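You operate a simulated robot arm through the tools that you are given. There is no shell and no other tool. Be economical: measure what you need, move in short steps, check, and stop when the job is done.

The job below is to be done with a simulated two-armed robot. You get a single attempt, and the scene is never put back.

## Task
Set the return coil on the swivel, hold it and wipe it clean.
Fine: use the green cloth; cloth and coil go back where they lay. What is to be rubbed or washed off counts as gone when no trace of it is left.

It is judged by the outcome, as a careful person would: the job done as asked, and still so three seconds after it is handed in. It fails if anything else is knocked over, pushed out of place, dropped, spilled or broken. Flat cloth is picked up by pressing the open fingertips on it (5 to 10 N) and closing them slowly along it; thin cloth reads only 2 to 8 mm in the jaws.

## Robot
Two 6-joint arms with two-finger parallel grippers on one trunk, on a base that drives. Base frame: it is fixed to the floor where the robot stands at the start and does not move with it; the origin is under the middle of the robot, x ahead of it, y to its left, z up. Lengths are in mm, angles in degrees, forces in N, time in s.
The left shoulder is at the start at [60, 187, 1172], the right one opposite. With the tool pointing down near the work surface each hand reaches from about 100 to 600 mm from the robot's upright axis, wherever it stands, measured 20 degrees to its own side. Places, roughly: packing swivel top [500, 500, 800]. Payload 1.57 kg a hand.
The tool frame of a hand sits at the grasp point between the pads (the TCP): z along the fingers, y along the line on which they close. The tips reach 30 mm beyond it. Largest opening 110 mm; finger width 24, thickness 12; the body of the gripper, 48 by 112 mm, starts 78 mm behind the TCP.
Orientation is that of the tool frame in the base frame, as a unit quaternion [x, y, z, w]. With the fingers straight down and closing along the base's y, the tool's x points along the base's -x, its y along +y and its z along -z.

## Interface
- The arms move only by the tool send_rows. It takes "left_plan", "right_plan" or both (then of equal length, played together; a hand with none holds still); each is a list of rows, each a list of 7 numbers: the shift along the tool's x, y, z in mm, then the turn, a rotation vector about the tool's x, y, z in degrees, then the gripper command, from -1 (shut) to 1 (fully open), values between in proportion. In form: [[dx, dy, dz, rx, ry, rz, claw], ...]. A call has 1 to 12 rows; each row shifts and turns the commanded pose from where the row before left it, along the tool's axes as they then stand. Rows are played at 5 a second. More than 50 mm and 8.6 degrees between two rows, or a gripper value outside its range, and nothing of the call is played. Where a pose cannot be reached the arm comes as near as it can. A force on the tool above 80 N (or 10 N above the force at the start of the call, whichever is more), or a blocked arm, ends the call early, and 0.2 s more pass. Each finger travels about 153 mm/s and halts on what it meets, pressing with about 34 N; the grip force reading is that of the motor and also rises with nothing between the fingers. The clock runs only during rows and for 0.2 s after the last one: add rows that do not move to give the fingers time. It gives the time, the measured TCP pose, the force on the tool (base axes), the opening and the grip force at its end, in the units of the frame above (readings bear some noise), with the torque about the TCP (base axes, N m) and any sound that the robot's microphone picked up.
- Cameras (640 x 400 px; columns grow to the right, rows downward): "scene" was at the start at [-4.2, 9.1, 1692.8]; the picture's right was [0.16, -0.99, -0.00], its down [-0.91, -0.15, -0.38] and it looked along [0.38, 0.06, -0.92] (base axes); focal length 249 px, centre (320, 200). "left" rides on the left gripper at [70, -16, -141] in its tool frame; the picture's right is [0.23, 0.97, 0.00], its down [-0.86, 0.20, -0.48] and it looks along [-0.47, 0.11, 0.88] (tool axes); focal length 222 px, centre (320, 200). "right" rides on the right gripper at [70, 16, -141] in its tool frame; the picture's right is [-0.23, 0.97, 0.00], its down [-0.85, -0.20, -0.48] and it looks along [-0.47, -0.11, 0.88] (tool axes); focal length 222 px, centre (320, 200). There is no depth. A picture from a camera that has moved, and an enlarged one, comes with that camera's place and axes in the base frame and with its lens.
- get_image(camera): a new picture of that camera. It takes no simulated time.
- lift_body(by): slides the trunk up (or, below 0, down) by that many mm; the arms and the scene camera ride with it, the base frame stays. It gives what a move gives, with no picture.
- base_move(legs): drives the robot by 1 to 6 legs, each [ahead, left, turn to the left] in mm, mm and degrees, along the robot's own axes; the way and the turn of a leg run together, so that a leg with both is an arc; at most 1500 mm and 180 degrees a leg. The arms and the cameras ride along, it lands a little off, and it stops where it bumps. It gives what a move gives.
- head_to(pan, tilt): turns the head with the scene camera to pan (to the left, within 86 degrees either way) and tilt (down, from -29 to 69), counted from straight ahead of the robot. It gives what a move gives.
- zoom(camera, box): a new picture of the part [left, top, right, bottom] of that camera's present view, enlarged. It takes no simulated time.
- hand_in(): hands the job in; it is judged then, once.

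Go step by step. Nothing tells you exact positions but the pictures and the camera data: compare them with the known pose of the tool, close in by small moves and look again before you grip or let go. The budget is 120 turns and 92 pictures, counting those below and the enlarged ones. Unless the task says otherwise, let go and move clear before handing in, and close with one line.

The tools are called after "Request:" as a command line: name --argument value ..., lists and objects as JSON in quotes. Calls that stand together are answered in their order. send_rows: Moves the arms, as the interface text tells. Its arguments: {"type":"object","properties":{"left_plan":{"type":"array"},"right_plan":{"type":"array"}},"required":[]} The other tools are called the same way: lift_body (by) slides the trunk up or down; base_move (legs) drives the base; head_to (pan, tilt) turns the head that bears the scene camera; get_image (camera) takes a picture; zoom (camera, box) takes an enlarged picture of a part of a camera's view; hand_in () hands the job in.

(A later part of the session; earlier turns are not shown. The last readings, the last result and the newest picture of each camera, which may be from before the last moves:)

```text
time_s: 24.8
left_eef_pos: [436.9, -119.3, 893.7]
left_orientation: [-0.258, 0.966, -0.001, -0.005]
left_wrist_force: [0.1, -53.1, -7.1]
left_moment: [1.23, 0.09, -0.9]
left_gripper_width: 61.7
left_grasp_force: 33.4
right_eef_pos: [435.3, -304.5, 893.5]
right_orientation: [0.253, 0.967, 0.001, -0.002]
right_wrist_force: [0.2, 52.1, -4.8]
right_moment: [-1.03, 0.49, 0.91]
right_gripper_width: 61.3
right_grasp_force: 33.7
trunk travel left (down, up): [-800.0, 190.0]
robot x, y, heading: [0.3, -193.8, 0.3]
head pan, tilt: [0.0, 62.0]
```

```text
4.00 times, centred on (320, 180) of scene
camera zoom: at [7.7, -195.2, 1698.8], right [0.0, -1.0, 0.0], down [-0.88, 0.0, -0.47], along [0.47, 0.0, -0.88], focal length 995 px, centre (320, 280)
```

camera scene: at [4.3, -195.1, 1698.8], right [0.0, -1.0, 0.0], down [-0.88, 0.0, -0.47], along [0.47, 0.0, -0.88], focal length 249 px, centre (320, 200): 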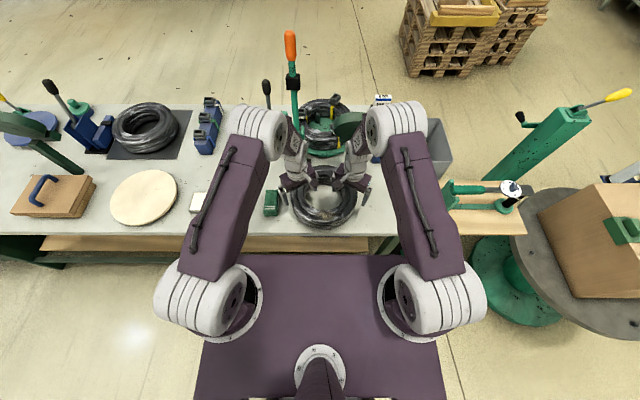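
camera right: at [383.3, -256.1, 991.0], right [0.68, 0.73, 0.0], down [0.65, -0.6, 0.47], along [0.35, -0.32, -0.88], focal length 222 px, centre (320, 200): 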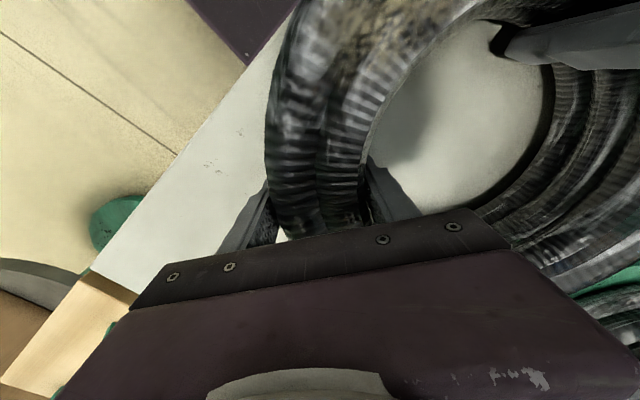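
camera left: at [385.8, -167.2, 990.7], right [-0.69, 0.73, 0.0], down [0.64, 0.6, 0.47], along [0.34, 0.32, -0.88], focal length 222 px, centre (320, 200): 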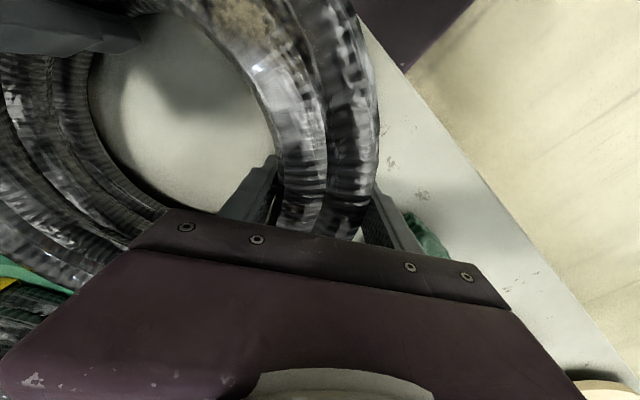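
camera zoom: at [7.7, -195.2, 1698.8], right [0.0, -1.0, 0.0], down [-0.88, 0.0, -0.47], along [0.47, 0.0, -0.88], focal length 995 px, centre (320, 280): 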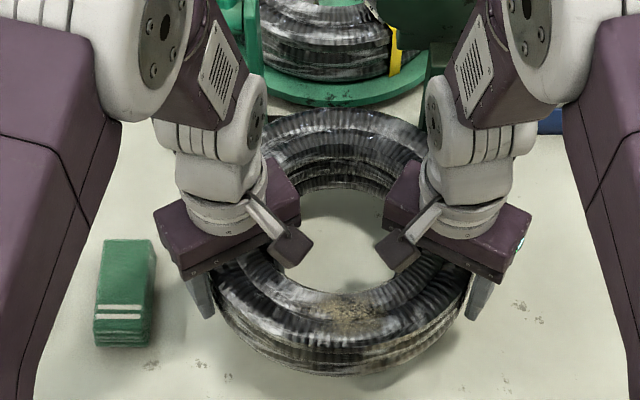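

The coil is lifted, about 1.2 kg. I relieve the side load, raise it further, then back off and drive left toward the swivel.

Request:
send_rows --left_plan '[[0, -1.5, -10, 0, 0, 0, -0.6], [0, 0, -25, 0, 0, 0, -0.6], [0, 0, -25, 0, 0, 0, -0.6], [0, 0, -25, 0, 0, 0, -0.6], [0, 0, 0, 0, 0, 0, -0.6]]' --right_plan '[[0, 1.5, -10, 0, 0, 0, -0.6], [0, 0, -25, 0, 0, 0, -0.6], [0, 0, -25, 0, 0, 0, -0.6], [0, 0, -25, 0, 0, 0, -0.6], [0, 0, 0, 0, 0, 0, -0.6]]'

Request:
base_move --legs '[[-150, 0, 0], [0, 715, 0]]'

Request:
get_image --camera "scene"

```text
time_s: 25.9
left_eef_pos: [437.0, -118.3, 977.4]
left_orientation: [-0.26, 0.966, -0.001, -0.005]
left_wrist_force: [-7.0, -37.2, -1.2]
left_moment: [1.57, 0.11, -2.13]
left_gripper_width: 61.6
left_grasp_force: 34.0
right_eef_pos: [437.1, -303.5, 978.3]
right_orientation: [0.255, 0.967, 0.0, -0.003]
right_wrist_force: [7.2, 37.1, -12.9]
right_moment: [-2.64, 0.43, 0.93]
right_gripper_width: 61.1
right_grasp_force: 34.3
trunk travel left (down, up): [-800.0, 190.0]
robot x, y, heading: [-2.7, -190.8, -0.2]
head pan, tilt: [0.0, 62.0]
```

```text
time_s: 30.9
left_eef_pos: [286.0, 610.0, 978.5]
left_orientation: [-0.259, 0.966, 0.0, -0.006]
left_wrist_force: [-6.9, -38.5, -7.0]
left_moment: [1.42, 0.14, -1.53]
left_gripper_width: 61.5
left_grasp_force: 34.3
right_eef_pos: [284.0, 424.6, 978.5]
right_orientation: [0.256, 0.967, 0.001, -0.003]
right_wrist_force: [8.0, 38.6, -3.7]
right_moment: [-1.17, 0.4, 0.23]
right_gripper_width: 61.1
right_grasp_force: 33.9
trunk travel left (down, up): [-800.0, 190.0]
robot x, y, heading: [-149.6, 535.0, 0.4]
head pan, tilt: [0.0, 62.0]
```

```text
53 pictures are left
camera scene: at [-144.7, 533.0, 1698.8], right [0.0, -1.0, 0.0], down [-0.88, 0.0, -0.47], along [0.47, 0.0, -0.88], focal length 249 px, centre (320, 200)
```

scene: 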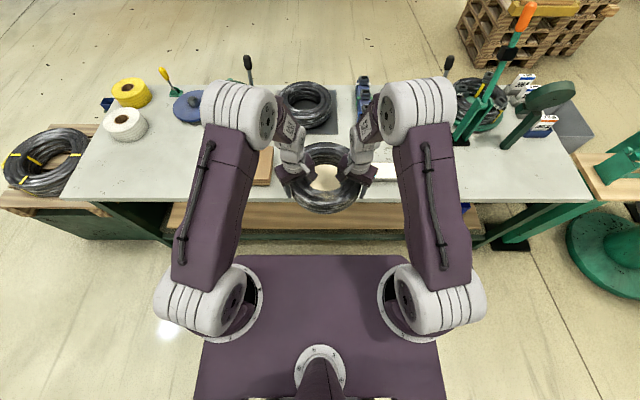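

Carrying well. Coil centre is about [335, 517]; I drive forward 145 mm so it is over the swivel, then look.

Request:
base_move --legs '[[145, -6, 0]]'

Request:
zoom --camera "scene" --box '[240, 120, 400, 220]'

Request:
get_image --camera "left"

Request:
get_image --camera "right"

```text
time_s: 32.2
left_eef_pos: [429.5, 604.9, 978.7]
left_orientation: [-0.258, 0.966, -0.001, -0.003]
left_wrist_force: [-2.7, -3.9, -2.7]
left_moment: [0.95, 0.21, -0.59]
left_gripper_width: 61.7
left_grasp_force: 33.9
right_eef_pos: [426.9, 418.7, 979.7]
right_orientation: [0.256, 0.967, 0.001, -0.002]
right_wrist_force: [2.4, 4.8, -8.4]
right_moment: [-1.43, 0.31, 0.29]
right_gripper_width: 61.0
right_grasp_force: 34.5
trunk travel left (down, up): [-800.0, 190.0]
robot x, y, heading: [-7.3, 528.2, 0.2]
head pan, tilt: [0.0, 62.0]
```

```text
4.00 times, centred on (320, 170) of scene
camera zoom: at [-3.3, 528.8, 1698.8], right [0.0, -1.0, 0.0], down [-0.88, 0.0, -0.47], along [0.47, 0.0, -0.88], focal length 995 px, centre (320, 320)
```

zoom: 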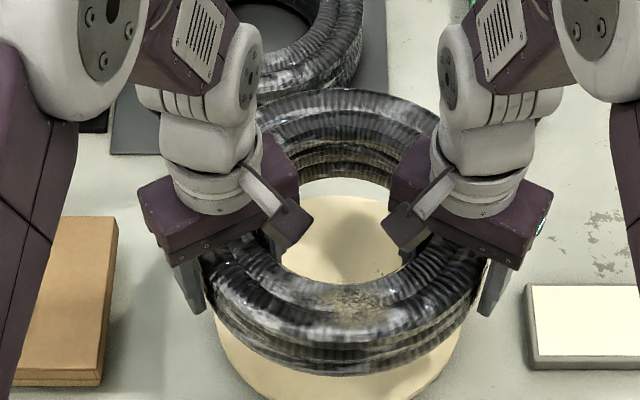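

```text
51 pictures are left
camera left: at [376.1, 556.6, 1120.6], right [-0.68, 0.73, 0.0], down [0.65, 0.6, 0.47], along [0.34, 0.32, -0.88], focal length 222 px, centre (320, 200)
```

left: 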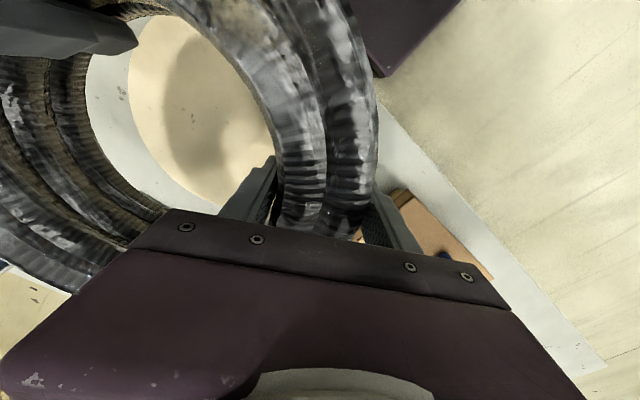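

```text
50 pictures are left
camera right: at [374.5, 467.2, 1121.8], right [0.68, 0.73, 0.0], down [0.65, -0.6, 0.48], along [0.35, -0.32, -0.88], focal length 222 px, centre (320, 200)
```

right: 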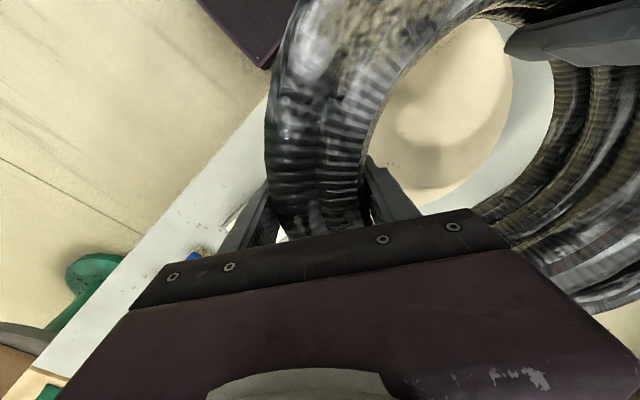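

Swivel centre is about [493, 511]; coil centre is about [478, 512]. I shift 15 mm forward and lower most of the way.

Request:
send_rows --left_plan '[[-13, -7.5, 0, 0, 0, 0, -0.6], [0, 0, 25, 0, 0, 0, -0.6], [0, 0, 25, 0, 0, 0, -0.6], [0, 0, 25, 0, 0, 0, -0.6], [0, 0, 20, 0, 0, 0, -0.6], [0, 0, 0, 0, 0, 0, -0.6]]' --right_plan '[[-13, 7.5, 0, 0, 0, 0, -0.6], [0, 0, 25, 0, 0, 0, -0.6], [0, 0, 25, 0, 0, 0, -0.6], [0, 0, 25, 0, 0, 0, -0.6], [0, 0, 20, 0, 0, 0, -0.6], [0, 0, 0, 0, 0, 0, -0.6]]'

Request:
zoom --camera "scene" --box '[240, 120, 400, 220]'

```text
time_s: 33.6
left_eef_pos: [444.3, 604.6, 882.8]
left_orientation: [-0.257, 0.966, 0.0, -0.005]
left_wrist_force: [-0.6, -4.6, -9.4]
left_moment: [1.25, -0.01, -0.79]
left_gripper_width: 61.6
left_grasp_force: 34.5
right_eef_pos: [442.7, 418.4, 883.1]
right_orientation: [0.256, 0.967, 0.0, -0.003]
right_wrist_force: [-0.9, 4.4, -2.4]
right_moment: [-0.63, 0.6, 0.85]
right_gripper_width: 61.3
right_grasp_force: 34.4
trunk travel left (down, up): [-800.0, 190.0]
robot x, y, heading: [-3.8, 525.0, 0.1]
head pan, tilt: [0.0, 62.0]
```

```text
4.00 times, centred on (320, 170) of scene
camera zoom: at [-0.2, 528.5, 1698.8], right [0.0, -1.0, 0.0], down [-0.88, 0.0, -0.47], along [0.47, 0.0, -0.88], focal length 995 px, centre (320, 320)
```

zoom: 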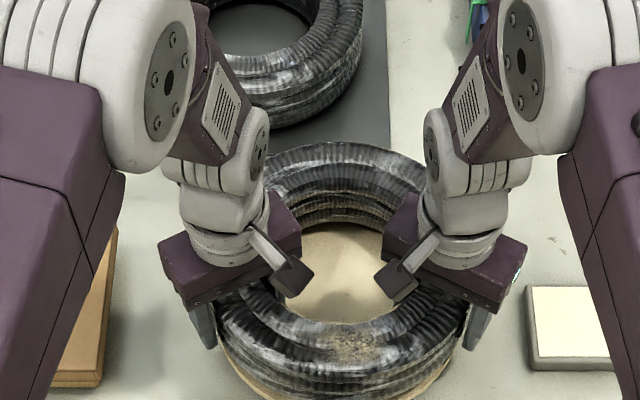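

Well centred over the disc. I lower in small steps until it bears.

Request:
send_rows --left_plan '[[0, 0, 5, 0, 0, 0, -0.6], [0, 0, 5, 0, 0, 0, -0.6], [0, 0, 4, 0, 0, 0, -0.6], [0, 0, 0, 0, 0, 0, -0.6]]' --right_plan '[[0, 0, 5, 0, 0, 0, -0.6], [0, 0, 5, 0, 0, 0, -0.6], [0, 0, 4, 0, 0, 0, -0.6], [0, 0, 0, 0, 0, 0, -0.6]]'

```text
time_s: 34.6
left_eef_pos: [442.1, 603.9, 869.2]
left_orientation: [-0.257, 0.966, -0.001, -0.004]
left_wrist_force: [-6.1, 4.6, 9.7]
left_moment: [0.3, -1.37, -1.77]
left_gripper_width: 61.4
left_grasp_force: 34.2
right_eef_pos: [441.7, 419.1, 871.0]
right_orientation: [0.255, 0.967, 0.0, 0.0]
right_wrist_force: [8.8, -5.7, -5.4]
right_moment: [-2.34, -0.59, 0.45]
right_gripper_width: 61.0
right_grasp_force: 33.7
trunk travel left (down, up): [-800.0, 190.0]
robot x, y, heading: [-6.0, 527.9, -0.0]
head pan, tilt: [0.0, 62.0]
```

Request:
send_rows --left_plan '[[0, 0, 1, 0, 0, 0, -0.6], [0, 0, 0, 0, 0, 0, -0.6], [0, 0, 0, 0, 0, 0, -0.6]]' --right_plan '[[0, 0, 3, 0, 0, 0, -0.6], [0, 0, 2, 0, 0, 0, -0.6], [0, 0, 0, 0, 0, 0, -0.6]]'

```text
time_s: 35.5
left_eef_pos: [438.1, 605.9, 869.9]
left_orientation: [-0.258, 0.966, -0.001, -0.005]
left_wrist_force: [-3.7, 2.1, 11.0]
left_moment: [-0.16, 0.28, -0.25]
left_gripper_width: 61.3
left_grasp_force: 34.2
right_eef_pos: [439.1, 420.9, 869.0]
right_orientation: [0.254, 0.967, 0.002, 0.001]
right_wrist_force: [-4.7, -1.5, 24.2]
right_moment: [-1.39, 0.65, 0.43]
right_gripper_width: 61.0
right_grasp_force: 34.3
trunk travel left (down, up): [-800.0, 190.0]
robot x, y, heading: [-5.8, 532.1, 0.4]
head pan, tilt: [0.0, 62.0]
stopped in row 3 (right hand): the force on the tool passed its limit at 83 N (the readings are from after the stop); the commanded pose is now the measured one
```

The coil bears on the swivel. Open slowly and retract up.

Request:
send_rows --left_plan '[[0, 0, 0, 0, 0, 0, 0.1], [0, 0, 0, 0, 0, 0, 0.3], [0, 0, 0, 0, 0, 0, 0.6], [0, 0, -10, 0, 0, 0, 0.6], [0, 0, -30, 0, 0, 0, 0.6], [0, 0, -40, 0, 0, 0, 0.6], [0, 0, -40, 0, 0, 0, 0.6], [0, 0, -40, 0, 0, 0, 0.6]]' --right_plan '[[0, 0, 0, 0, 0, 0, 0.1], [0, 0, 0, 0, 0, 0, 0.3], [0, 0, 0, 0, 0, 0, 0.6], [0, 0, -10, 0, 0, 0, 0.6], [0, 0, -30, 0, 0, 0, 0.6], [0, 0, -40, 0, 0, 0, 0.6], [0, 0, -40, 0, 0, 0, 0.6], [0, 0, -40, 0, 0, 0, 0.6]]'

Request:
get_image --camera "left"

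Request:
zoom --camera "scene" --box '[220, 110, 420, 235]'

```text
time_s: 37.3
left_eef_pos: [442.5, 605.5, 1028.5]
left_orientation: [-0.259, 0.966, 0.001, -0.006]
left_wrist_force: [-0.4, 0.0, -0.4]
left_moment: [0.01, -0.03, -0.01]
left_gripper_width: 87.9
left_grasp_force: 0.1
right_eef_pos: [442.3, 419.1, 1027.1]
right_orientation: [0.254, 0.967, 0.0, -0.001]
right_wrist_force: [0.0, -0.6, -0.2]
right_moment: [0.02, -0.02, -0.02]
right_gripper_width: 88.0
right_grasp_force: 0.0
trunk travel left (down, up): [-800.0, 190.0]
robot x, y, heading: [-5.3, 533.1, 0.0]
head pan, tilt: [0.0, 62.0]
```

```text
48 pictures are left
camera left: at [390.7, 556.7, 1169.9], right [-0.68, 0.73, 0.01], down [0.65, 0.6, 0.47], along [0.34, 0.32, -0.88], focal length 222 px, centre (320, 200)
```

left: 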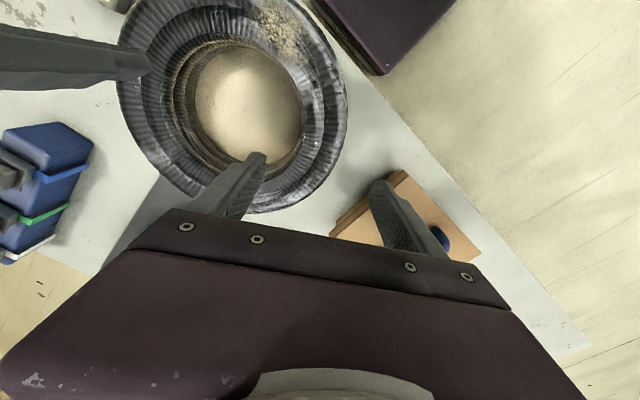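

```text
3.20 times, centred on (320, 172) of scene
camera zoom: at [-3.9, 528.6, 1698.7], right [0.0, -1.0, 0.0], down [-0.88, 0.0, -0.47], along [0.47, 0.0, -0.88], focal length 796 px, centre (320, 288)
```

zoom: 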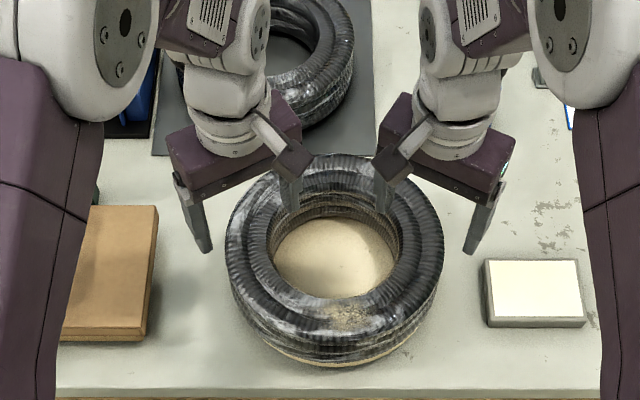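

The coil sits well on the swivel with the dirt facing me. Now I square the right hand, back off and drive right to the green cloth.

Request:
send_rows --right_plan '[[0, 0, 0, 0, 0, -7.5, 1], [0, 0, 0, 0, 0, -7.5, 1], [0, 0, 0, 0, 0, -7.5, 1], [0, 0, 0, 0, 0, -7.5, 1]]'

Request:
base_move --legs '[[-100, 0, 0], [0, -390, 0]]'

Request:
get_image --camera "right"

Request:
get_image --camera "scene"

```text
time_s: 38.3
left_eef_pos: [444.0, 605.4, 1027.0]
left_orientation: [-0.259, 0.966, -0.001, -0.005]
left_wrist_force: [-1.2, 0.4, -0.5]
left_moment: [0.01, 0.05, 0.05]
left_gripper_width: 88.0
left_grasp_force: 0.1
right_eef_pos: [444.9, 418.8, 1025.8]
right_orientation: [-0.006, 1.0, 0.001, -0.001]
right_wrist_force: [0.2, 0.3, -0.4]
right_moment: [0.03, -0.01, 0.02]
right_gripper_width: 109.9
right_grasp_force: 0.0
trunk travel left (down, up): [-800.0, 190.0]
robot x, y, heading: [-5.2, 528.0, -0.0]
head pan, tilt: [0.0, 62.0]
```

```text
time_s: 41.5
left_eef_pos: [344.9, 218.5, 1028.1]
left_orientation: [-0.26, 0.966, 0.0, -0.006]
left_wrist_force: [-0.2, 0.1, -0.2]
left_moment: [-0.01, 0.0, 0.03]
left_gripper_width: 87.8
left_grasp_force: 0.1
right_eef_pos: [345.4, 32.5, 1026.0]
right_orientation: [-0.005, 1.0, 0.001, -0.001]
right_wrist_force: [-0.5, -0.4, -0.2]
right_moment: [-0.04, -0.01, 0.03]
right_gripper_width: 109.9
right_grasp_force: 0.1
trunk travel left (down, up): [-800.0, 190.0]
robot x, y, heading: [-102.8, 138.9, 0.4]
head pan, tilt: [0.0, 62.0]
```

```text
46 pictures are left
camera right: at [275.1, 47.7, 1169.2], right [0.22, 0.98, 0.0], down [0.86, -0.19, 0.48], along [0.47, -0.1, -0.88], focal length 222 px, centre (320, 200)
```

right: 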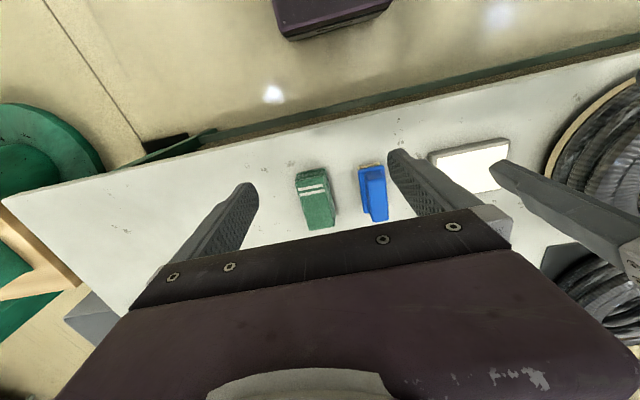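

```text
45 pictures are left
camera scene: at [-100.9, 141.2, 1698.8], right [0.01, -1.0, 0.0], down [-0.88, -0.01, -0.47], along [0.47, 0.0, -0.88], focal length 249 px, centre (320, 200)
```

scene: 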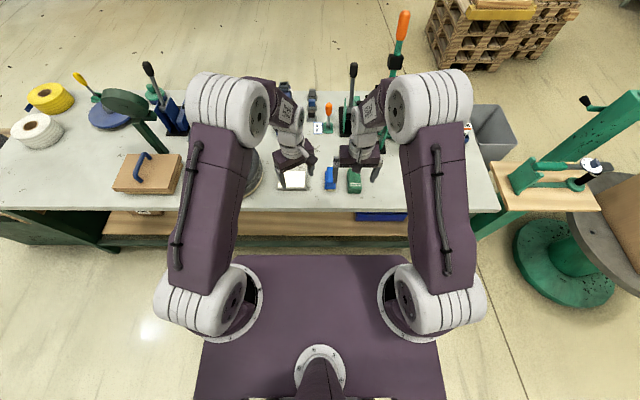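

The cloth is at about [463, 0], 118 by 55 mm, long along x; the brush is about 40 mm to its left, so I'll use a narrower opening. Drive forward and come down over it.

Request:
base_move --legs '[[97, 0, 0]]'

Request:
send_rows --right_plan '[[-18, -32, 0, 0, 0, 5, 0.45], [0, 0, 45, 0, 0, 0, 0.45], [0, 0, 45, 0, 0, 0, 0.45], [0, 0, 45, 0, 0, 0, 0.45], [0, 0, 0, 0, 0, 0, 0.45]]'

Request:
get_image --camera "right"

Request:
zoom --camera "scene" --box '[280, 130, 440, 230]'

```text
time_s: 42.6
left_eef_pos: [439.1, 218.4, 1027.8]
left_orientation: [-0.261, 0.965, 0.0, -0.006]
left_wrist_force: [0.5, 0.0, 0.6]
left_moment: [0.01, 0.01, 0.01]
left_gripper_width: 88.1
left_grasp_force: 0.0
right_eef_pos: [439.9, 33.4, 1026.6]
right_orientation: [-0.006, 1.0, 0.001, 0.0]
right_wrist_force: [-0.4, 0.1, -0.1]
right_moment: [0.02, -0.02, 0.01]
right_gripper_width: 110.4
right_grasp_force: 0.0
trunk travel left (down, up): [-800.0, 190.0]
robot x, y, heading: [-8.9, 141.4, 0.3]
head pan, tilt: [0.0, 62.0]
```

```text
time_s: 43.8
left_eef_pos: [440.7, 218.0, 1027.8]
left_orientation: [-0.261, 0.965, 0.0, -0.005]
left_wrist_force: [0.3, -0.3, -1.4]
left_moment: [-0.03, 0.01, 0.0]
left_gripper_width: 88.2
left_grasp_force: 0.0
right_eef_pos: [459.2, 3.5, 891.6]
right_orientation: [0.038, 0.999, 0.001, 0.0]
right_wrist_force: [1.1, -0.6, -0.3]
right_moment: [0.05, 0.03, 0.01]
right_gripper_width: 79.8
right_grasp_force: 0.1
trunk travel left (down, up): [-800.0, 190.0]
robot x, y, heading: [-6.0, 139.7, 0.4]
head pan, tilt: [0.0, 62.0]
```

```text
44 pictures are left
camera right: at [391.2, 23.7, 1034.3], right [0.3, 0.95, 0.0], down [0.84, -0.26, 0.48], along [0.46, -0.14, -0.88], focal length 222 px, centre (320, 200)
```

right: 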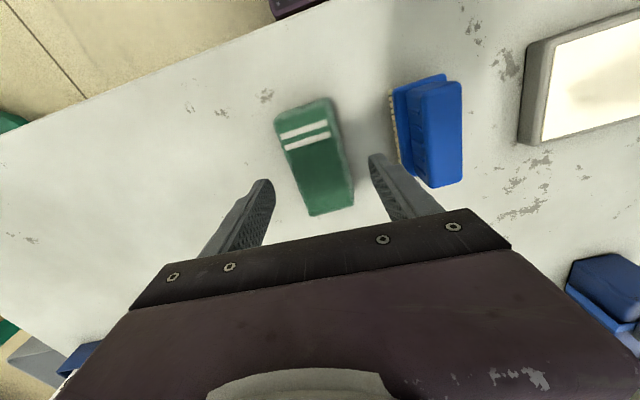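

```text
4.00 times, centred on (360, 180) of scene
camera zoom: at [-5.1, 140.8, 1698.8], right [0.01, -1.0, 0.0], down [-0.88, -0.01, -0.47], along [0.47, 0.0, -0.88], focal length 995 px, centre (160, 280)
```

zoom: 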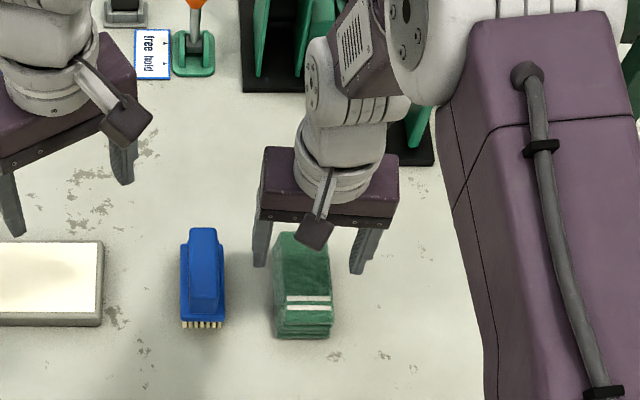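

The cloth is centred at about [465, 0] with its sides along x. I square up and lower so the tips end about 8 mm above the bench, then close gradually.

Request:
send_rows --right_plan '[[-5, -3.5, 0, 0, 0, -4.8, 0.45], [0, 0, 25, 0, 0, 0, 0.45], [0, 0, 20, 0, 0, 0, 0.45], [0, 0, 10, 0, 0, 0, 0.45], [0, 0, 0, 0, 0, 0, 0.45]]'

Request:
get_image --camera "right"

```text
time_s: 45.0
left_eef_pos: [440.1, 219.4, 1026.4]
left_orientation: [-0.261, 0.965, 0.0, -0.005]
left_wrist_force: [-1.0, 0.6, 0.9]
left_moment: [0.03, -0.01, 0.02]
left_gripper_width: 88.1
left_grasp_force: 0.0
right_eef_pos: [464.6, -1.8, 836.9]
right_orientation: [-0.004, 1.0, 0.001, -0.001]
right_wrist_force: [-0.4, 0.2, -0.8]
right_moment: [-0.01, 0.02, -0.02]
right_gripper_width: 79.9
right_grasp_force: 0.2
trunk travel left (down, up): [-800.0, 190.0]
robot x, y, heading: [-6.4, 142.4, 0.6]
head pan, tilt: [0.0, 62.0]
```

```text
42 pictures are left
camera right: at [393.9, 13.0, 978.7], right [0.22, 0.98, 0.0], down [0.86, -0.19, 0.48], along [0.47, -0.1, -0.88], focal length 222 px, centre (320, 200)
```

right: 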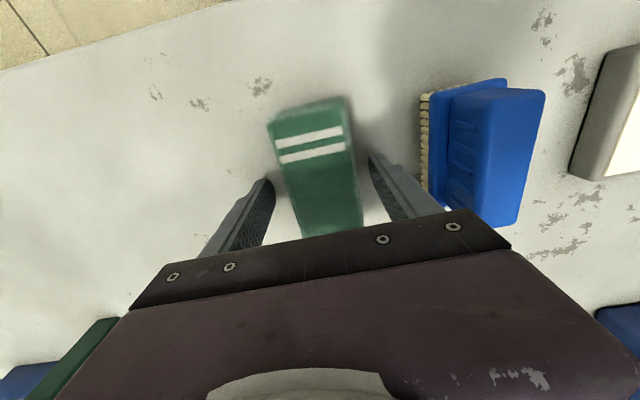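

Straddling the cloth with clearance to the brush. Close gradually.

Request:
send_rows --right_plan '[[0, 0, 0, 0, 0, 0, 0.2], [0, 0, 0, 0, 0, 0, 0.0], [0, 0, 0, 0, 0, 0, -0.15], [0, 0, 0, 0, 0, 0, -0.3], [0, 0, 0, 0, 0, 0, -0.3]]'

Request:
get_image --camera "right"

```text
time_s: 46.2
left_eef_pos: [441.2, 217.6, 1027.8]
left_orientation: [-0.261, 0.965, -0.001, -0.006]
left_wrist_force: [-0.6, -0.3, 0.0]
left_moment: [-0.01, -0.01, -0.01]
left_gripper_width: 88.1
left_grasp_force: 0.1
right_eef_pos: [462.5, -1.8, 835.3]
right_orientation: [-0.004, 1.0, 0.001, 0.0]
right_wrist_force: [0.1, 0.2, 1.0]
right_moment: [-0.08, -0.03, 0.0]
right_gripper_width: 53.3
right_grasp_force: 34.0
trunk travel left (down, up): [-800.0, 190.0]
robot x, y, heading: [-9.1, 141.6, 0.6]
head pan, tilt: [0.0, 62.0]
```

```text
41 pictures are left
camera right: at [393.8, 12.9, 978.9], right [0.22, 0.98, 0.0], down [0.86, -0.19, 0.48], along [0.47, -0.1, -0.88], focal length 222 px, centre (320, 200)
```

right: 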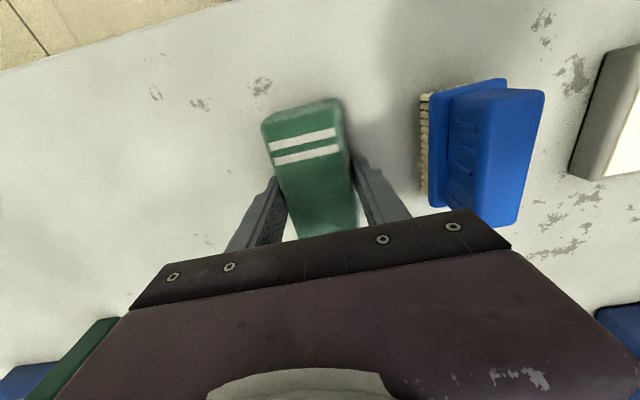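

The cloth is a firm folded pad, held at 53 mm. Its place: TCP [463, -2, 835.5], square. Lift it.

Request:
send_rows --right_plan '[[0, 0, -10, 0, 0, 0, -0.4], [0, 0, -40, 0, 0, 0, -0.4], [0, 0, -45, 0, 0, 0, -0.4], [0, 0, -45, 0, 0, 0, -0.4], [0, 0, -45, 0, 0, 0, -0.4]]'

Request:
zoom --camera "scene" --box '[280, 110, 440, 210]'

Request:
base_move --legs '[[-95, 0, 0], [0, 385, 0]]'

Request:
get_image --camera "scene"

```text
time_s: 47.4
left_eef_pos: [440.6, 218.4, 1026.5]
left_orientation: [-0.261, 0.965, -0.001, -0.005]
left_wrist_force: [-0.9, 0.1, 0.3]
left_moment: [-0.01, -0.01, 0.04]
left_gripper_width: 87.9
left_grasp_force: 0.1
right_eef_pos: [462.1, -4.0, 1021.0]
right_orientation: [-0.004, 1.0, 0.001, -0.001]
right_wrist_force: [-0.4, 0.3, -0.6]
right_moment: [-0.03, -0.01, 0.02]
right_gripper_width: 53.3
right_grasp_force: 34.2
trunk travel left (down, up): [-800.0, 190.0]
robot x, y, heading: [-7.7, 142.4, 0.6]
head pan, tilt: [0.0, 62.0]
```

```text
4.00 times, centred on (360, 160) of scene
camera zoom: at [-6.1, 140.6, 1698.8], right [0.01, -1.0, 0.0], down [-0.88, -0.01, -0.47], along [0.47, 0.0, -0.88], focal length 995 px, centre (160, 360)
```

zoom: 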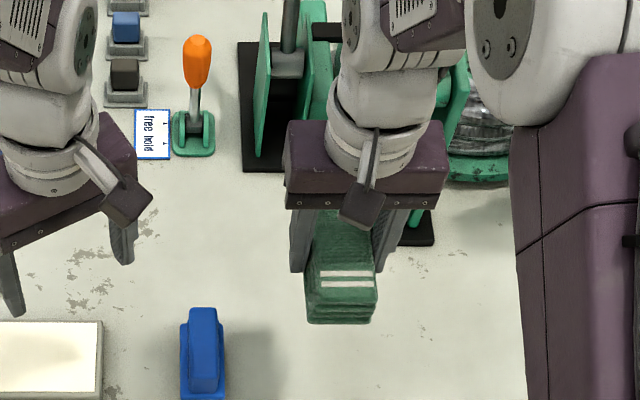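

```text
time_s: 50.5
left_eef_pos: [343.4, 601.6, 1026.7]
left_orientation: [-0.262, 0.965, 0.0, -0.006]
left_wrist_force: [0.5, -1.1, -0.2]
left_moment: [-0.02, 0.03, -0.03]
left_gripper_width: 87.9
left_grasp_force: 0.1
right_eef_pos: [366.7, 379.8, 1020.7]
right_orientation: [-0.005, 1.0, 0.002, -0.001]
right_wrist_force: [-0.8, 0.0, -0.1]
right_moment: [-0.03, -0.05, -0.03]
right_gripper_width: 53.3
right_grasp_force: 34.2
trunk travel left (down, up): [-800.0, 190.0]
robot x, y, heading: [-104.1, 524.5, 0.4]
head pan, tilt: [0.0, 62.0]
```

```text
39 pictures are left
camera scene: at [-102.5, 522.1, 1698.8], right [0.01, -1.0, 0.0], down [-0.88, -0.01, -0.47], along [0.47, 0.0, -0.88], focal length 249 px, centre (320, 200)
```

scene: 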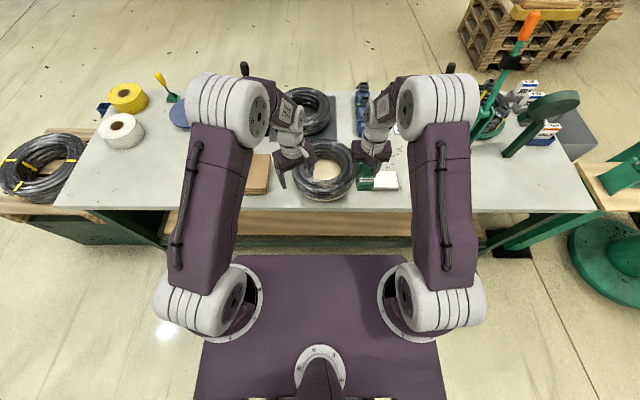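

The cloth is held flat, with its lower face below the fingertips. I drive forward and look closely at the dirt.

Request:
base_move --legs '[[95, 0, 0]]'

Request:
zoom --camera "scene" --box '[280, 140, 380, 202]'

Request:
get_image --camera "left"

```text
time_s: 51.7
left_eef_pos: [436.5, 604.1, 1028.4]
left_orientation: [-0.262, 0.965, -0.001, -0.006]
left_wrist_force: [0.4, 1.8, -1.3]
left_moment: [0.0, -0.02, -0.03]
left_gripper_width: 88.0
left_grasp_force: 0.0
right_eef_pos: [459.2, 382.2, 1021.1]
right_orientation: [-0.005, 1.0, 0.001, 0.0]
right_wrist_force: [-0.1, -0.9, -0.4]
right_moment: [-0.01, 0.0, 0.01]
right_gripper_width: 53.3
right_grasp_force: 34.1
trunk travel left (down, up): [-800.0, 190.0]
robot x, y, heading: [-8.5, 525.4, 0.4]
head pan, tilt: [0.0, 62.0]
```

```text
6.40 times, centred on (330, 171) of scene
camera zoom: at [-10.5, 524.1, 1698.8], right [0.01, -1.0, 0.0], down [-0.88, -0.01, -0.47], along [0.47, 0.0, -0.88], focal length 1592 px, centre (256, 386)
```

zoom: 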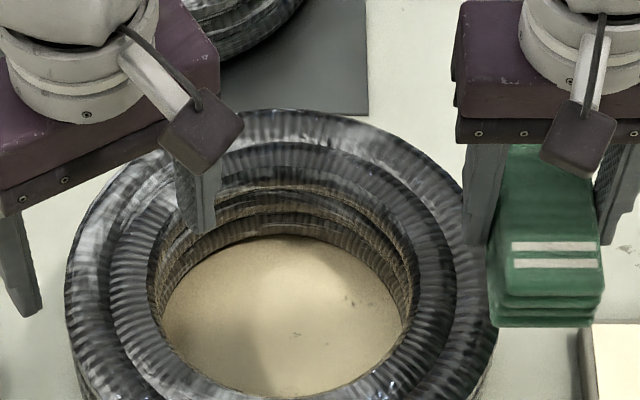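

```text
37 pictures are left
camera left: at [384.3, 554.7, 1170.0], right [-0.69, 0.73, 0.0], down [0.64, 0.61, 0.47], along [0.34, 0.33, -0.88], focal length 222 px, centre (320, 200)
```

left: 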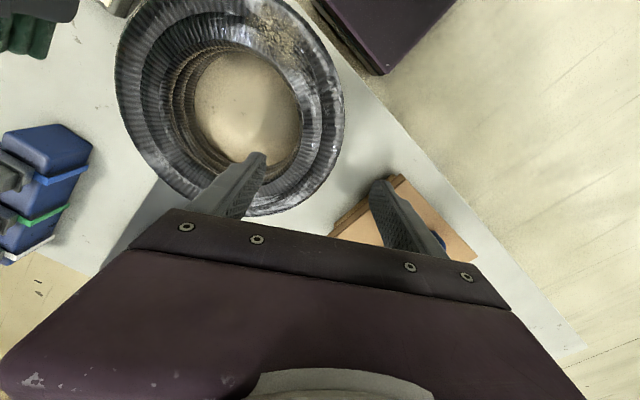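

Request:
zoom --camera "left" --box '[230, 0, 350, 75]'

Request:
zoom --camera "scene" --box '[280, 160, 380, 222]'

```text
5.33 times, centred on (290, 38) of left
camera zoom: at [384.3, 554.7, 1170.0], right [-0.69, 0.73, 0.0], down [0.64, 0.61, 0.47], along [0.34, 0.33, -0.88], focal length 1185 px, centre (480, 1067)
```

zoom: 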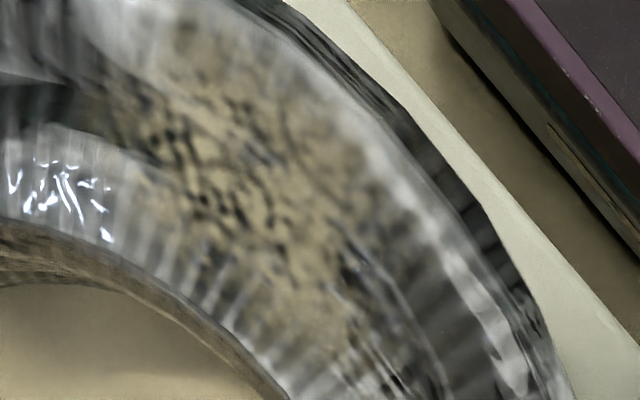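

```text
6.40 times, centred on (330, 191) of scene
camera zoom: at [-10.5, 524.1, 1698.8], right [0.01, -1.0, 0.0], down [-0.88, -0.01, -0.47], along [0.47, 0.0, -0.88], focal length 1592 px, centre (256, 258)
```

zoom: 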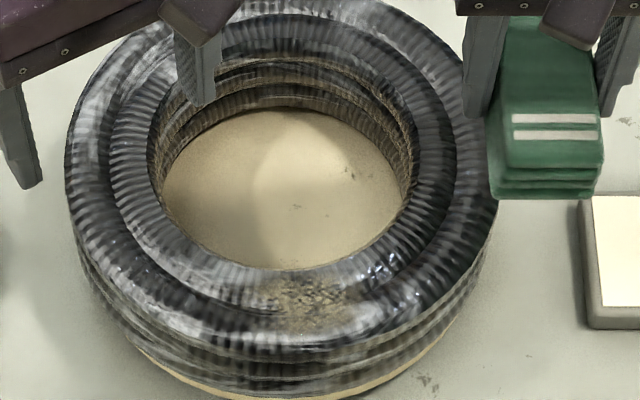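

The dirt patch is on top of the near side at about [395, 493], some 65 by 45 mm. I bring the left hand square to the coil's left side to hold it.

Request:
send_rows --left_plan '[[0, 0, 0, 0, 0, 7.5, 1], [0, 0, 0, 0, 0, 7.5, 1], [0, 0, 0, 0, 0, 7.5, 1], [0, 0, 0, 0, 0, 7.9, 1], [-28, 6, 0, 0, 0, 0, 1], [-27, 6, 0, 0, 0, 0, 1], [0, 0, 40, 0, 0, 0, 1], [0, 0, 40, 0, 0, 0, 1], [0, 0, 0, 0, 0, 0, 1]]'

Request:
get_image --camera "left"

Request:
zoom --camera "scene" --box '[240, 120, 400, 220]'

```text
time_s: 53.7
left_eef_pos: [492.1, 614.6, 946.2]
left_orientation: [0.001, 1.0, -0.002, -0.005]
left_wrist_force: [-0.8, 0.0, -0.2]
left_moment: [0.01, 0.03, 0.02]
left_gripper_width: 110.0
left_grasp_force: 0.1
right_eef_pos: [461.2, 381.0, 1021.8]
right_orientation: [-0.005, 1.0, 0.001, -0.001]
right_wrist_force: [-0.5, -0.6, -0.5]
right_moment: [0.01, 0.01, -0.03]
right_gripper_width: 53.5
right_grasp_force: 34.0
trunk travel left (down, up): [-800.0, 190.0]
robot x, y, heading: [-12.5, 526.7, 0.4]
head pan, tilt: [0.0, 62.0]
```

```text
34 pictures are left
camera left: at [423.1, 598.9, 1088.5], right [-0.23, 0.97, 0.0], down [0.86, 0.2, 0.47], along [0.46, 0.11, -0.88], focal length 222 px, centre (320, 200)
```

left: 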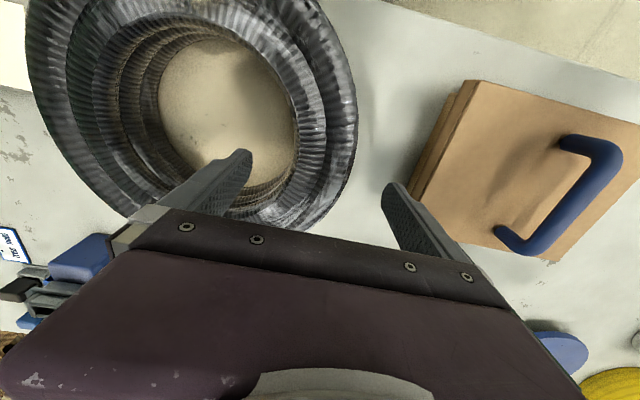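

```text
4.00 times, centred on (320, 170) of scene
camera zoom: at [-7.8, 524.5, 1698.8], right [0.01, -1.0, 0.0], down [-0.88, -0.01, -0.47], along [0.47, 0.0, -0.88], focal length 995 px, centre (320, 320)
```

zoom: 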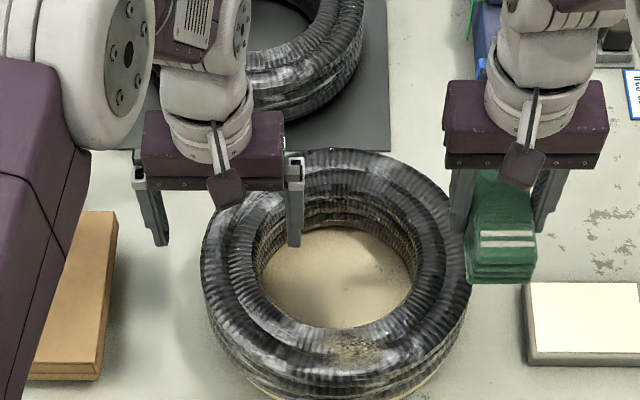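

Aligned. Lower to grip height and close to hold the coil.

Request:
send_rows --left_plan '[[0, 0, 25, 0, 0, 0, 1], [0, 0, 25, 0, 0, 0, 1], [0, 0, 22, 0, 0, 0, 1], [0, 0, 0, 0, 0, 0, 0.6], [0, 0, 0, 0, 0, 0, 0.35], [0, 0, 0, 0, 0, 0, 0.2], [0, 0, 0, 0, 0, 0, 0.1], [0, 0, 0, 0, 0, 0, 0.0], [0, 0, 0, 0, 0, 0, -0.1]]'

Request:
zoom --camera "scene" --box '[240, 120, 400, 220]'

```text
time_s: 55.7
left_eef_pos: [492.2, 614.1, 875.0]
left_orientation: [0.0, 1.0, -0.001, -0.006]
left_wrist_force: [-0.2, -8.5, -3.0]
left_moment: [0.26, -0.02, 0.11]
left_gripper_width: 56.7
left_grasp_force: 3.9
right_eef_pos: [461.8, 380.5, 1019.8]
right_orientation: [-0.005, 1.0, 0.002, -0.001]
right_wrist_force: [0.2, -1.0, -1.4]
right_moment: [0.01, 0.02, 0.0]
right_gripper_width: 53.1
right_grasp_force: 34.0
trunk travel left (down, up): [-800.0, 190.0]
robot x, y, heading: [-12.6, 525.4, 0.7]
head pan, tilt: [0.0, 62.0]
```

```text
4.00 times, centred on (320, 170) of scene
camera zoom: at [-7.2, 522.4, 1698.8], right [0.01, -1.0, 0.0], down [-0.88, -0.01, -0.47], along [0.47, 0.01, -0.88], focal length 995 px, centre (320, 320)
```

zoom: 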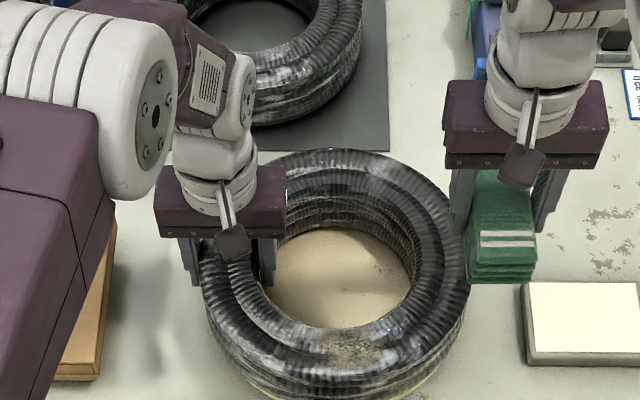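

Tighten the left hold and bring the cloth above the dirt.

Request:
send_rows --left_plan '[[0, 0, 0, 0, 0, 0, -0.2], [0, 0, 0, 0, 0, 0, -0.3], [0, 0, 0, 0, 0, 0, -0.4], [0, 0, 0, 0, 0, 0, -0.4], [0, 0, 0, 0, 0, 0, -0.4], [0, 0, 0, 0, 0, 0, -0.4]]' --right_plan '[[22, 37, 0, 0, 0, 0, -0.5], [22, 37, 0, 0, 0, 0, -0.5], [22, 38, 0, 0, 0, 0, -0.5], [0, 0, 35, 0, 0, 0, -0.5], [0, 0, 30, 0, 0, 0, -0.5], [0, 0, 0, 0, 0, 0, -0.5]]'

Request:
zoom --camera "scene" --box '[240, 120, 400, 220]'

Request:
get_image --camera "right"

```text
time_s: 57.1
left_eef_pos: [490.4, 615.4, 875.4]
left_orientation: [-0.001, 1.0, -0.002, -0.006]
left_wrist_force: [-1.9, 1.4, 0.5]
left_moment: [1.38, -0.08, -0.13]
left_gripper_width: 53.0
left_grasp_force: 33.9
right_eef_pos: [394.8, 493.1, 955.8]
right_orientation: [-0.005, 1.0, 0.001, -0.002]
right_wrist_force: [1.4, 1.5, 0.1]
right_moment: [0.02, -0.02, -0.01]
right_gripper_width: 53.2
right_grasp_force: 34.6
trunk travel left (down, up): [-800.0, 190.0]
robot x, y, heading: [-13.8, 523.7, 0.5]
head pan, tilt: [0.0, 62.0]
```

```text
4.00 times, centred on (320, 170) of scene
camera zoom: at [-8.3, 524.3, 1698.8], right [0.01, -1.0, 0.0], down [-0.88, -0.01, -0.47], along [0.47, 0.0, -0.88], focal length 995 px, centre (320, 320)
```

zoom: 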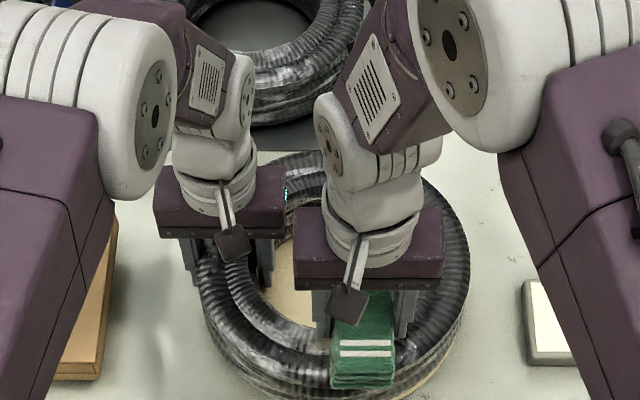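

```text
30 pictures are left
camera right: at [324.7, 507.8, 1097.9], right [0.22, 0.98, 0.0], down [0.86, -0.19, 0.48], along [0.47, -0.1, -0.88], focal length 222 px, centre (320, 200)
```

right: 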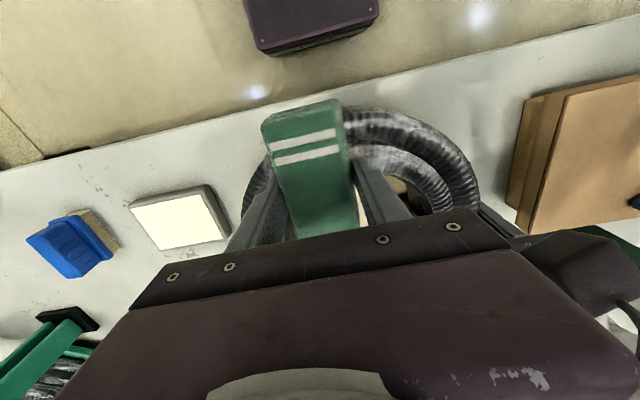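

The cloth is over the dirt and the left hand holds. Lower gently to contact.

Request:
send_rows --right_plan '[[0, 0, 6, 0, 0, 0, -0.5], [0, 0, 5, 0, 0, 0, -0.5], [0, 0, 4, 0, 0, 0, -0.5], [0, 0, 3, 0, 0, 0, -0.5]]'

```text
time_s: 58.1
left_eef_pos: [490.6, 615.6, 875.8]
left_orientation: [-0.002, 1.0, -0.001, -0.004]
left_wrist_force: [12.6, 4.5, -15.7]
left_moment: [1.93, -0.27, 1.09]
left_gripper_width: 53.3
left_grasp_force: 34.1
right_eef_pos: [394.3, 494.0, 941.0]
right_orientation: [-0.005, 1.0, 0.002, 0.0]
right_wrist_force: [-9.7, -4.4, 51.6]
right_moment: [-0.2, 0.11, 0.09]
right_gripper_width: 53.7
right_grasp_force: 33.7
trunk travel left (down, up): [-800.0, 190.0]
robot x, y, heading: [-12.4, 523.7, 0.5]
head pan, tilt: [0.0, 62.0]
```

Contact at about z 943, pressing too hard. Ease 2 mm and check, then stroke.

Request:
send_rows --right_plan '[[0, 0, -2.2, 0, 0, 0, -0.5], [0, 10, 0, 0, 0, 0, -0.5], [0, 10, 0, 0, 0, 0, -0.5], [0, -10, 0, 0, 0, 0, -0.5], [0, -10, 0, 0, 0, 0, -0.5], [0, -10, 0, 0, 0, 0, -0.5], [0, -10, 0, 0, 0, 0, -0.5], [0, 10, 0, 0, 0, 0, -0.5], [0, 10, 0, 0, 0, 0, -0.5]]'

```text
time_s: 60.1
left_eef_pos: [490.7, 615.4, 875.1]
left_orientation: [0.0, 1.0, -0.002, -0.005]
left_wrist_force: [2.5, 7.1, 16.4]
left_moment: [1.86, -0.04, 0.24]
left_gripper_width: 53.2
left_grasp_force: 34.1
right_eef_pos: [392.9, 493.2, 939.6]
right_orientation: [-0.005, 1.0, 0.0, 0.0]
right_wrist_force: [-0.1, 1.0, -1.4]
right_moment: [0.0, 0.01, -0.01]
right_gripper_width: 53.2
right_grasp_force: 34.5
trunk travel left (down, up): [-800.0, 190.0]
robot x, y, heading: [-12.1, 526.1, 0.6]
head pan, tilt: [0.0, 62.0]
```

Request:
send_rows --right_plan '[[0, 0, 1.2, 0, 0, 0, -0.5], [0, 10, 0, 0, 0, 0, -0.5], [0, 10, 0, 0, 0, 0, -0.5]]'

```text
time_s: 60.9
left_eef_pos: [491.7, 614.7, 875.6]
left_orientation: [0.001, 1.0, -0.001, -0.004]
left_wrist_force: [9.4, 20.1, 6.4]
left_moment: [0.87, -0.89, -0.93]
left_gripper_width: 52.6
left_grasp_force: 33.9
right_eef_pos: [393.1, 511.6, 940.3]
right_orientation: [-0.005, 1.0, 0.001, -0.001]
right_wrist_force: [0.9, -20.4, 25.5]
right_moment: [-0.97, 0.01, 0.03]
right_gripper_width: 53.4
right_grasp_force: 33.5
trunk travel left (down, up): [-800.0, 190.0]
robot x, y, heading: [-12.7, 524.2, 0.3]
head pan, tilt: [0.0, 62.0]
```

Good contact now (25 N, friction 20 N). Continue with strokes along and across, then lift and look.

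Request:
send_rows --right_plan '[[0, -10, -0.4, 0, 0, 0, -0.5], [0, -10, 0, 0, 0, 0, -0.5], [0, -10, 0, 0, 0, 0, -0.5], [0, -10, 0, 0, 0, 0, -0.5], [10, 0, 0, 0, 0, 0, -0.5], [0, 10, 0, 0, 0, 0, -0.5], [0, 10, 0, 0, 0, 0, -0.5], [0, 10, 0, 0, 0, 0, -0.5], [0, 10, 0, 0, 0, 0, -0.5], [-10, 0, 0, 0, 0, 0, -0.5], [-10, 0, 0, 0, 0, 0, -0.5]]'

Request:
send_rows --right_plan '[[0, -10, 0, 0, 0, 0, -0.5], [0, -10, 0, 0, 0, 0, -0.5], [0, -10, 0, 0, 0, 0, -0.5], [0, -10, 0, 0, 0, 0, -0.5], [10, 0, 0, 0, 0, 0, -0.5], [0, 20, -40, 0, 0, 0, -0.5], [0, -40, -25, 0, 0, 0, -0.5], [0, -45, 0, 0, 0, 0, -0.5], [0, -45, 0, 0, 0, 0, -0.5], [0, -15, 0, 0, 0, 0, -0.5]]'

Request:
zoom --camera "scene" --box '[280, 160, 380, 222]'

```text
time_s: 63.3
left_eef_pos: [488.6, 613.8, 875.7]
left_orientation: [-0.001, 1.0, -0.003, -0.005]
left_wrist_force: [0.3, -0.8, 4.7]
left_moment: [0.58, -0.11, 0.41]
left_gripper_width: 52.9
left_grasp_force: 34.5
right_eef_pos: [402.7, 513.4, 938.6]
right_orientation: [-0.005, 1.0, 0.002, 0.001]
right_wrist_force: [-5.0, 2.1, 5.4]
right_moment: [-0.02, 0.38, -0.17]
right_gripper_width: 53.1
right_grasp_force: 34.2
trunk travel left (down, up): [-800.0, 190.0]
robot x, y, heading: [-11.7, 526.7, 0.6]
head pan, tilt: [0.0, 62.0]
```

```text
time_s: 65.5
left_eef_pos: [491.2, 614.8, 874.9]
left_orientation: [0.0, 1.0, -0.001, -0.005]
left_wrist_force: [1.4, 2.7, 10.6]
left_moment: [1.59, 0.37, 0.13]
left_gripper_width: 52.8
left_grasp_force: 33.3
right_eef_pos: [394.7, 347.9, 1005.5]
right_orientation: [-0.005, 1.0, 0.0, -0.001]
right_wrist_force: [-0.4, -0.4, -0.5]
right_moment: [-0.02, -0.03, 0.02]
right_gripper_width: 53.2
right_grasp_force: 34.0
trunk travel left (down, up): [-800.0, 190.0]
robot x, y, heading: [-11.6, 529.5, 0.4]
head pan, tilt: [0.0, 62.0]
```

```text
6.40 times, centred on (330, 191) of scene
camera zoom: at [-9.0, 524.5, 1698.9], right [0.01, -1.0, 0.0], down [-0.88, -0.01, -0.47], along [0.47, 0.0, -0.88], focal length 1592 px, centre (256, 258)
```

zoom: 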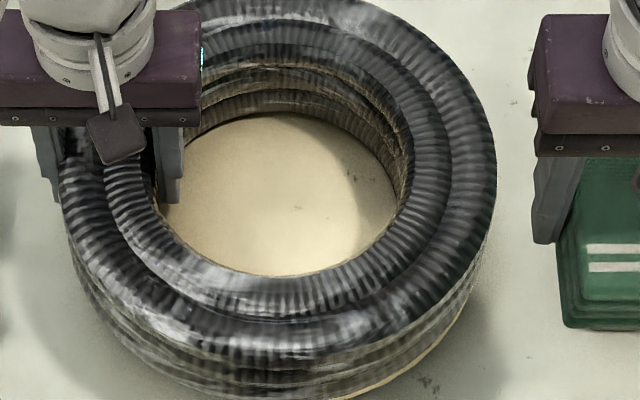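

The patch is gone in this view. I check with the right hand's camera for traces elsewhere.

Request:
get_image --camera "right"

Request:
zoom --camera "scene" --box '[300, 188, 350, 219]'

```text
28 pictures are left
camera right: at [325.0, 362.1, 1147.8], right [0.22, 0.98, 0.0], down [0.86, -0.19, 0.48], along [0.47, -0.1, -0.88], focal length 222 px, centre (320, 200)
```

right: 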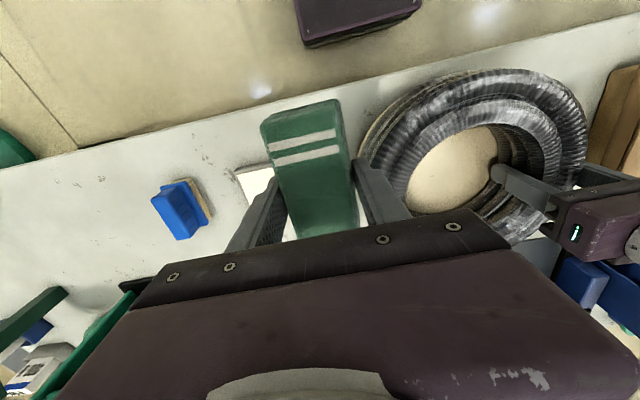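

```text
12.80 times, centred on (325, 204) of scene
camera zoom: at [-9.0, 524.5, 1698.9], right [0.01, -1.0, 0.0], down [-0.88, -0.01, -0.47], along [0.47, 0.0, -0.88], focal length 3183 px, centre (256, 155)
```

zoom: 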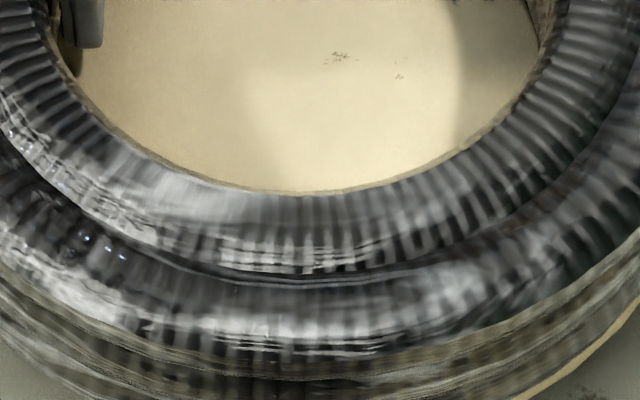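

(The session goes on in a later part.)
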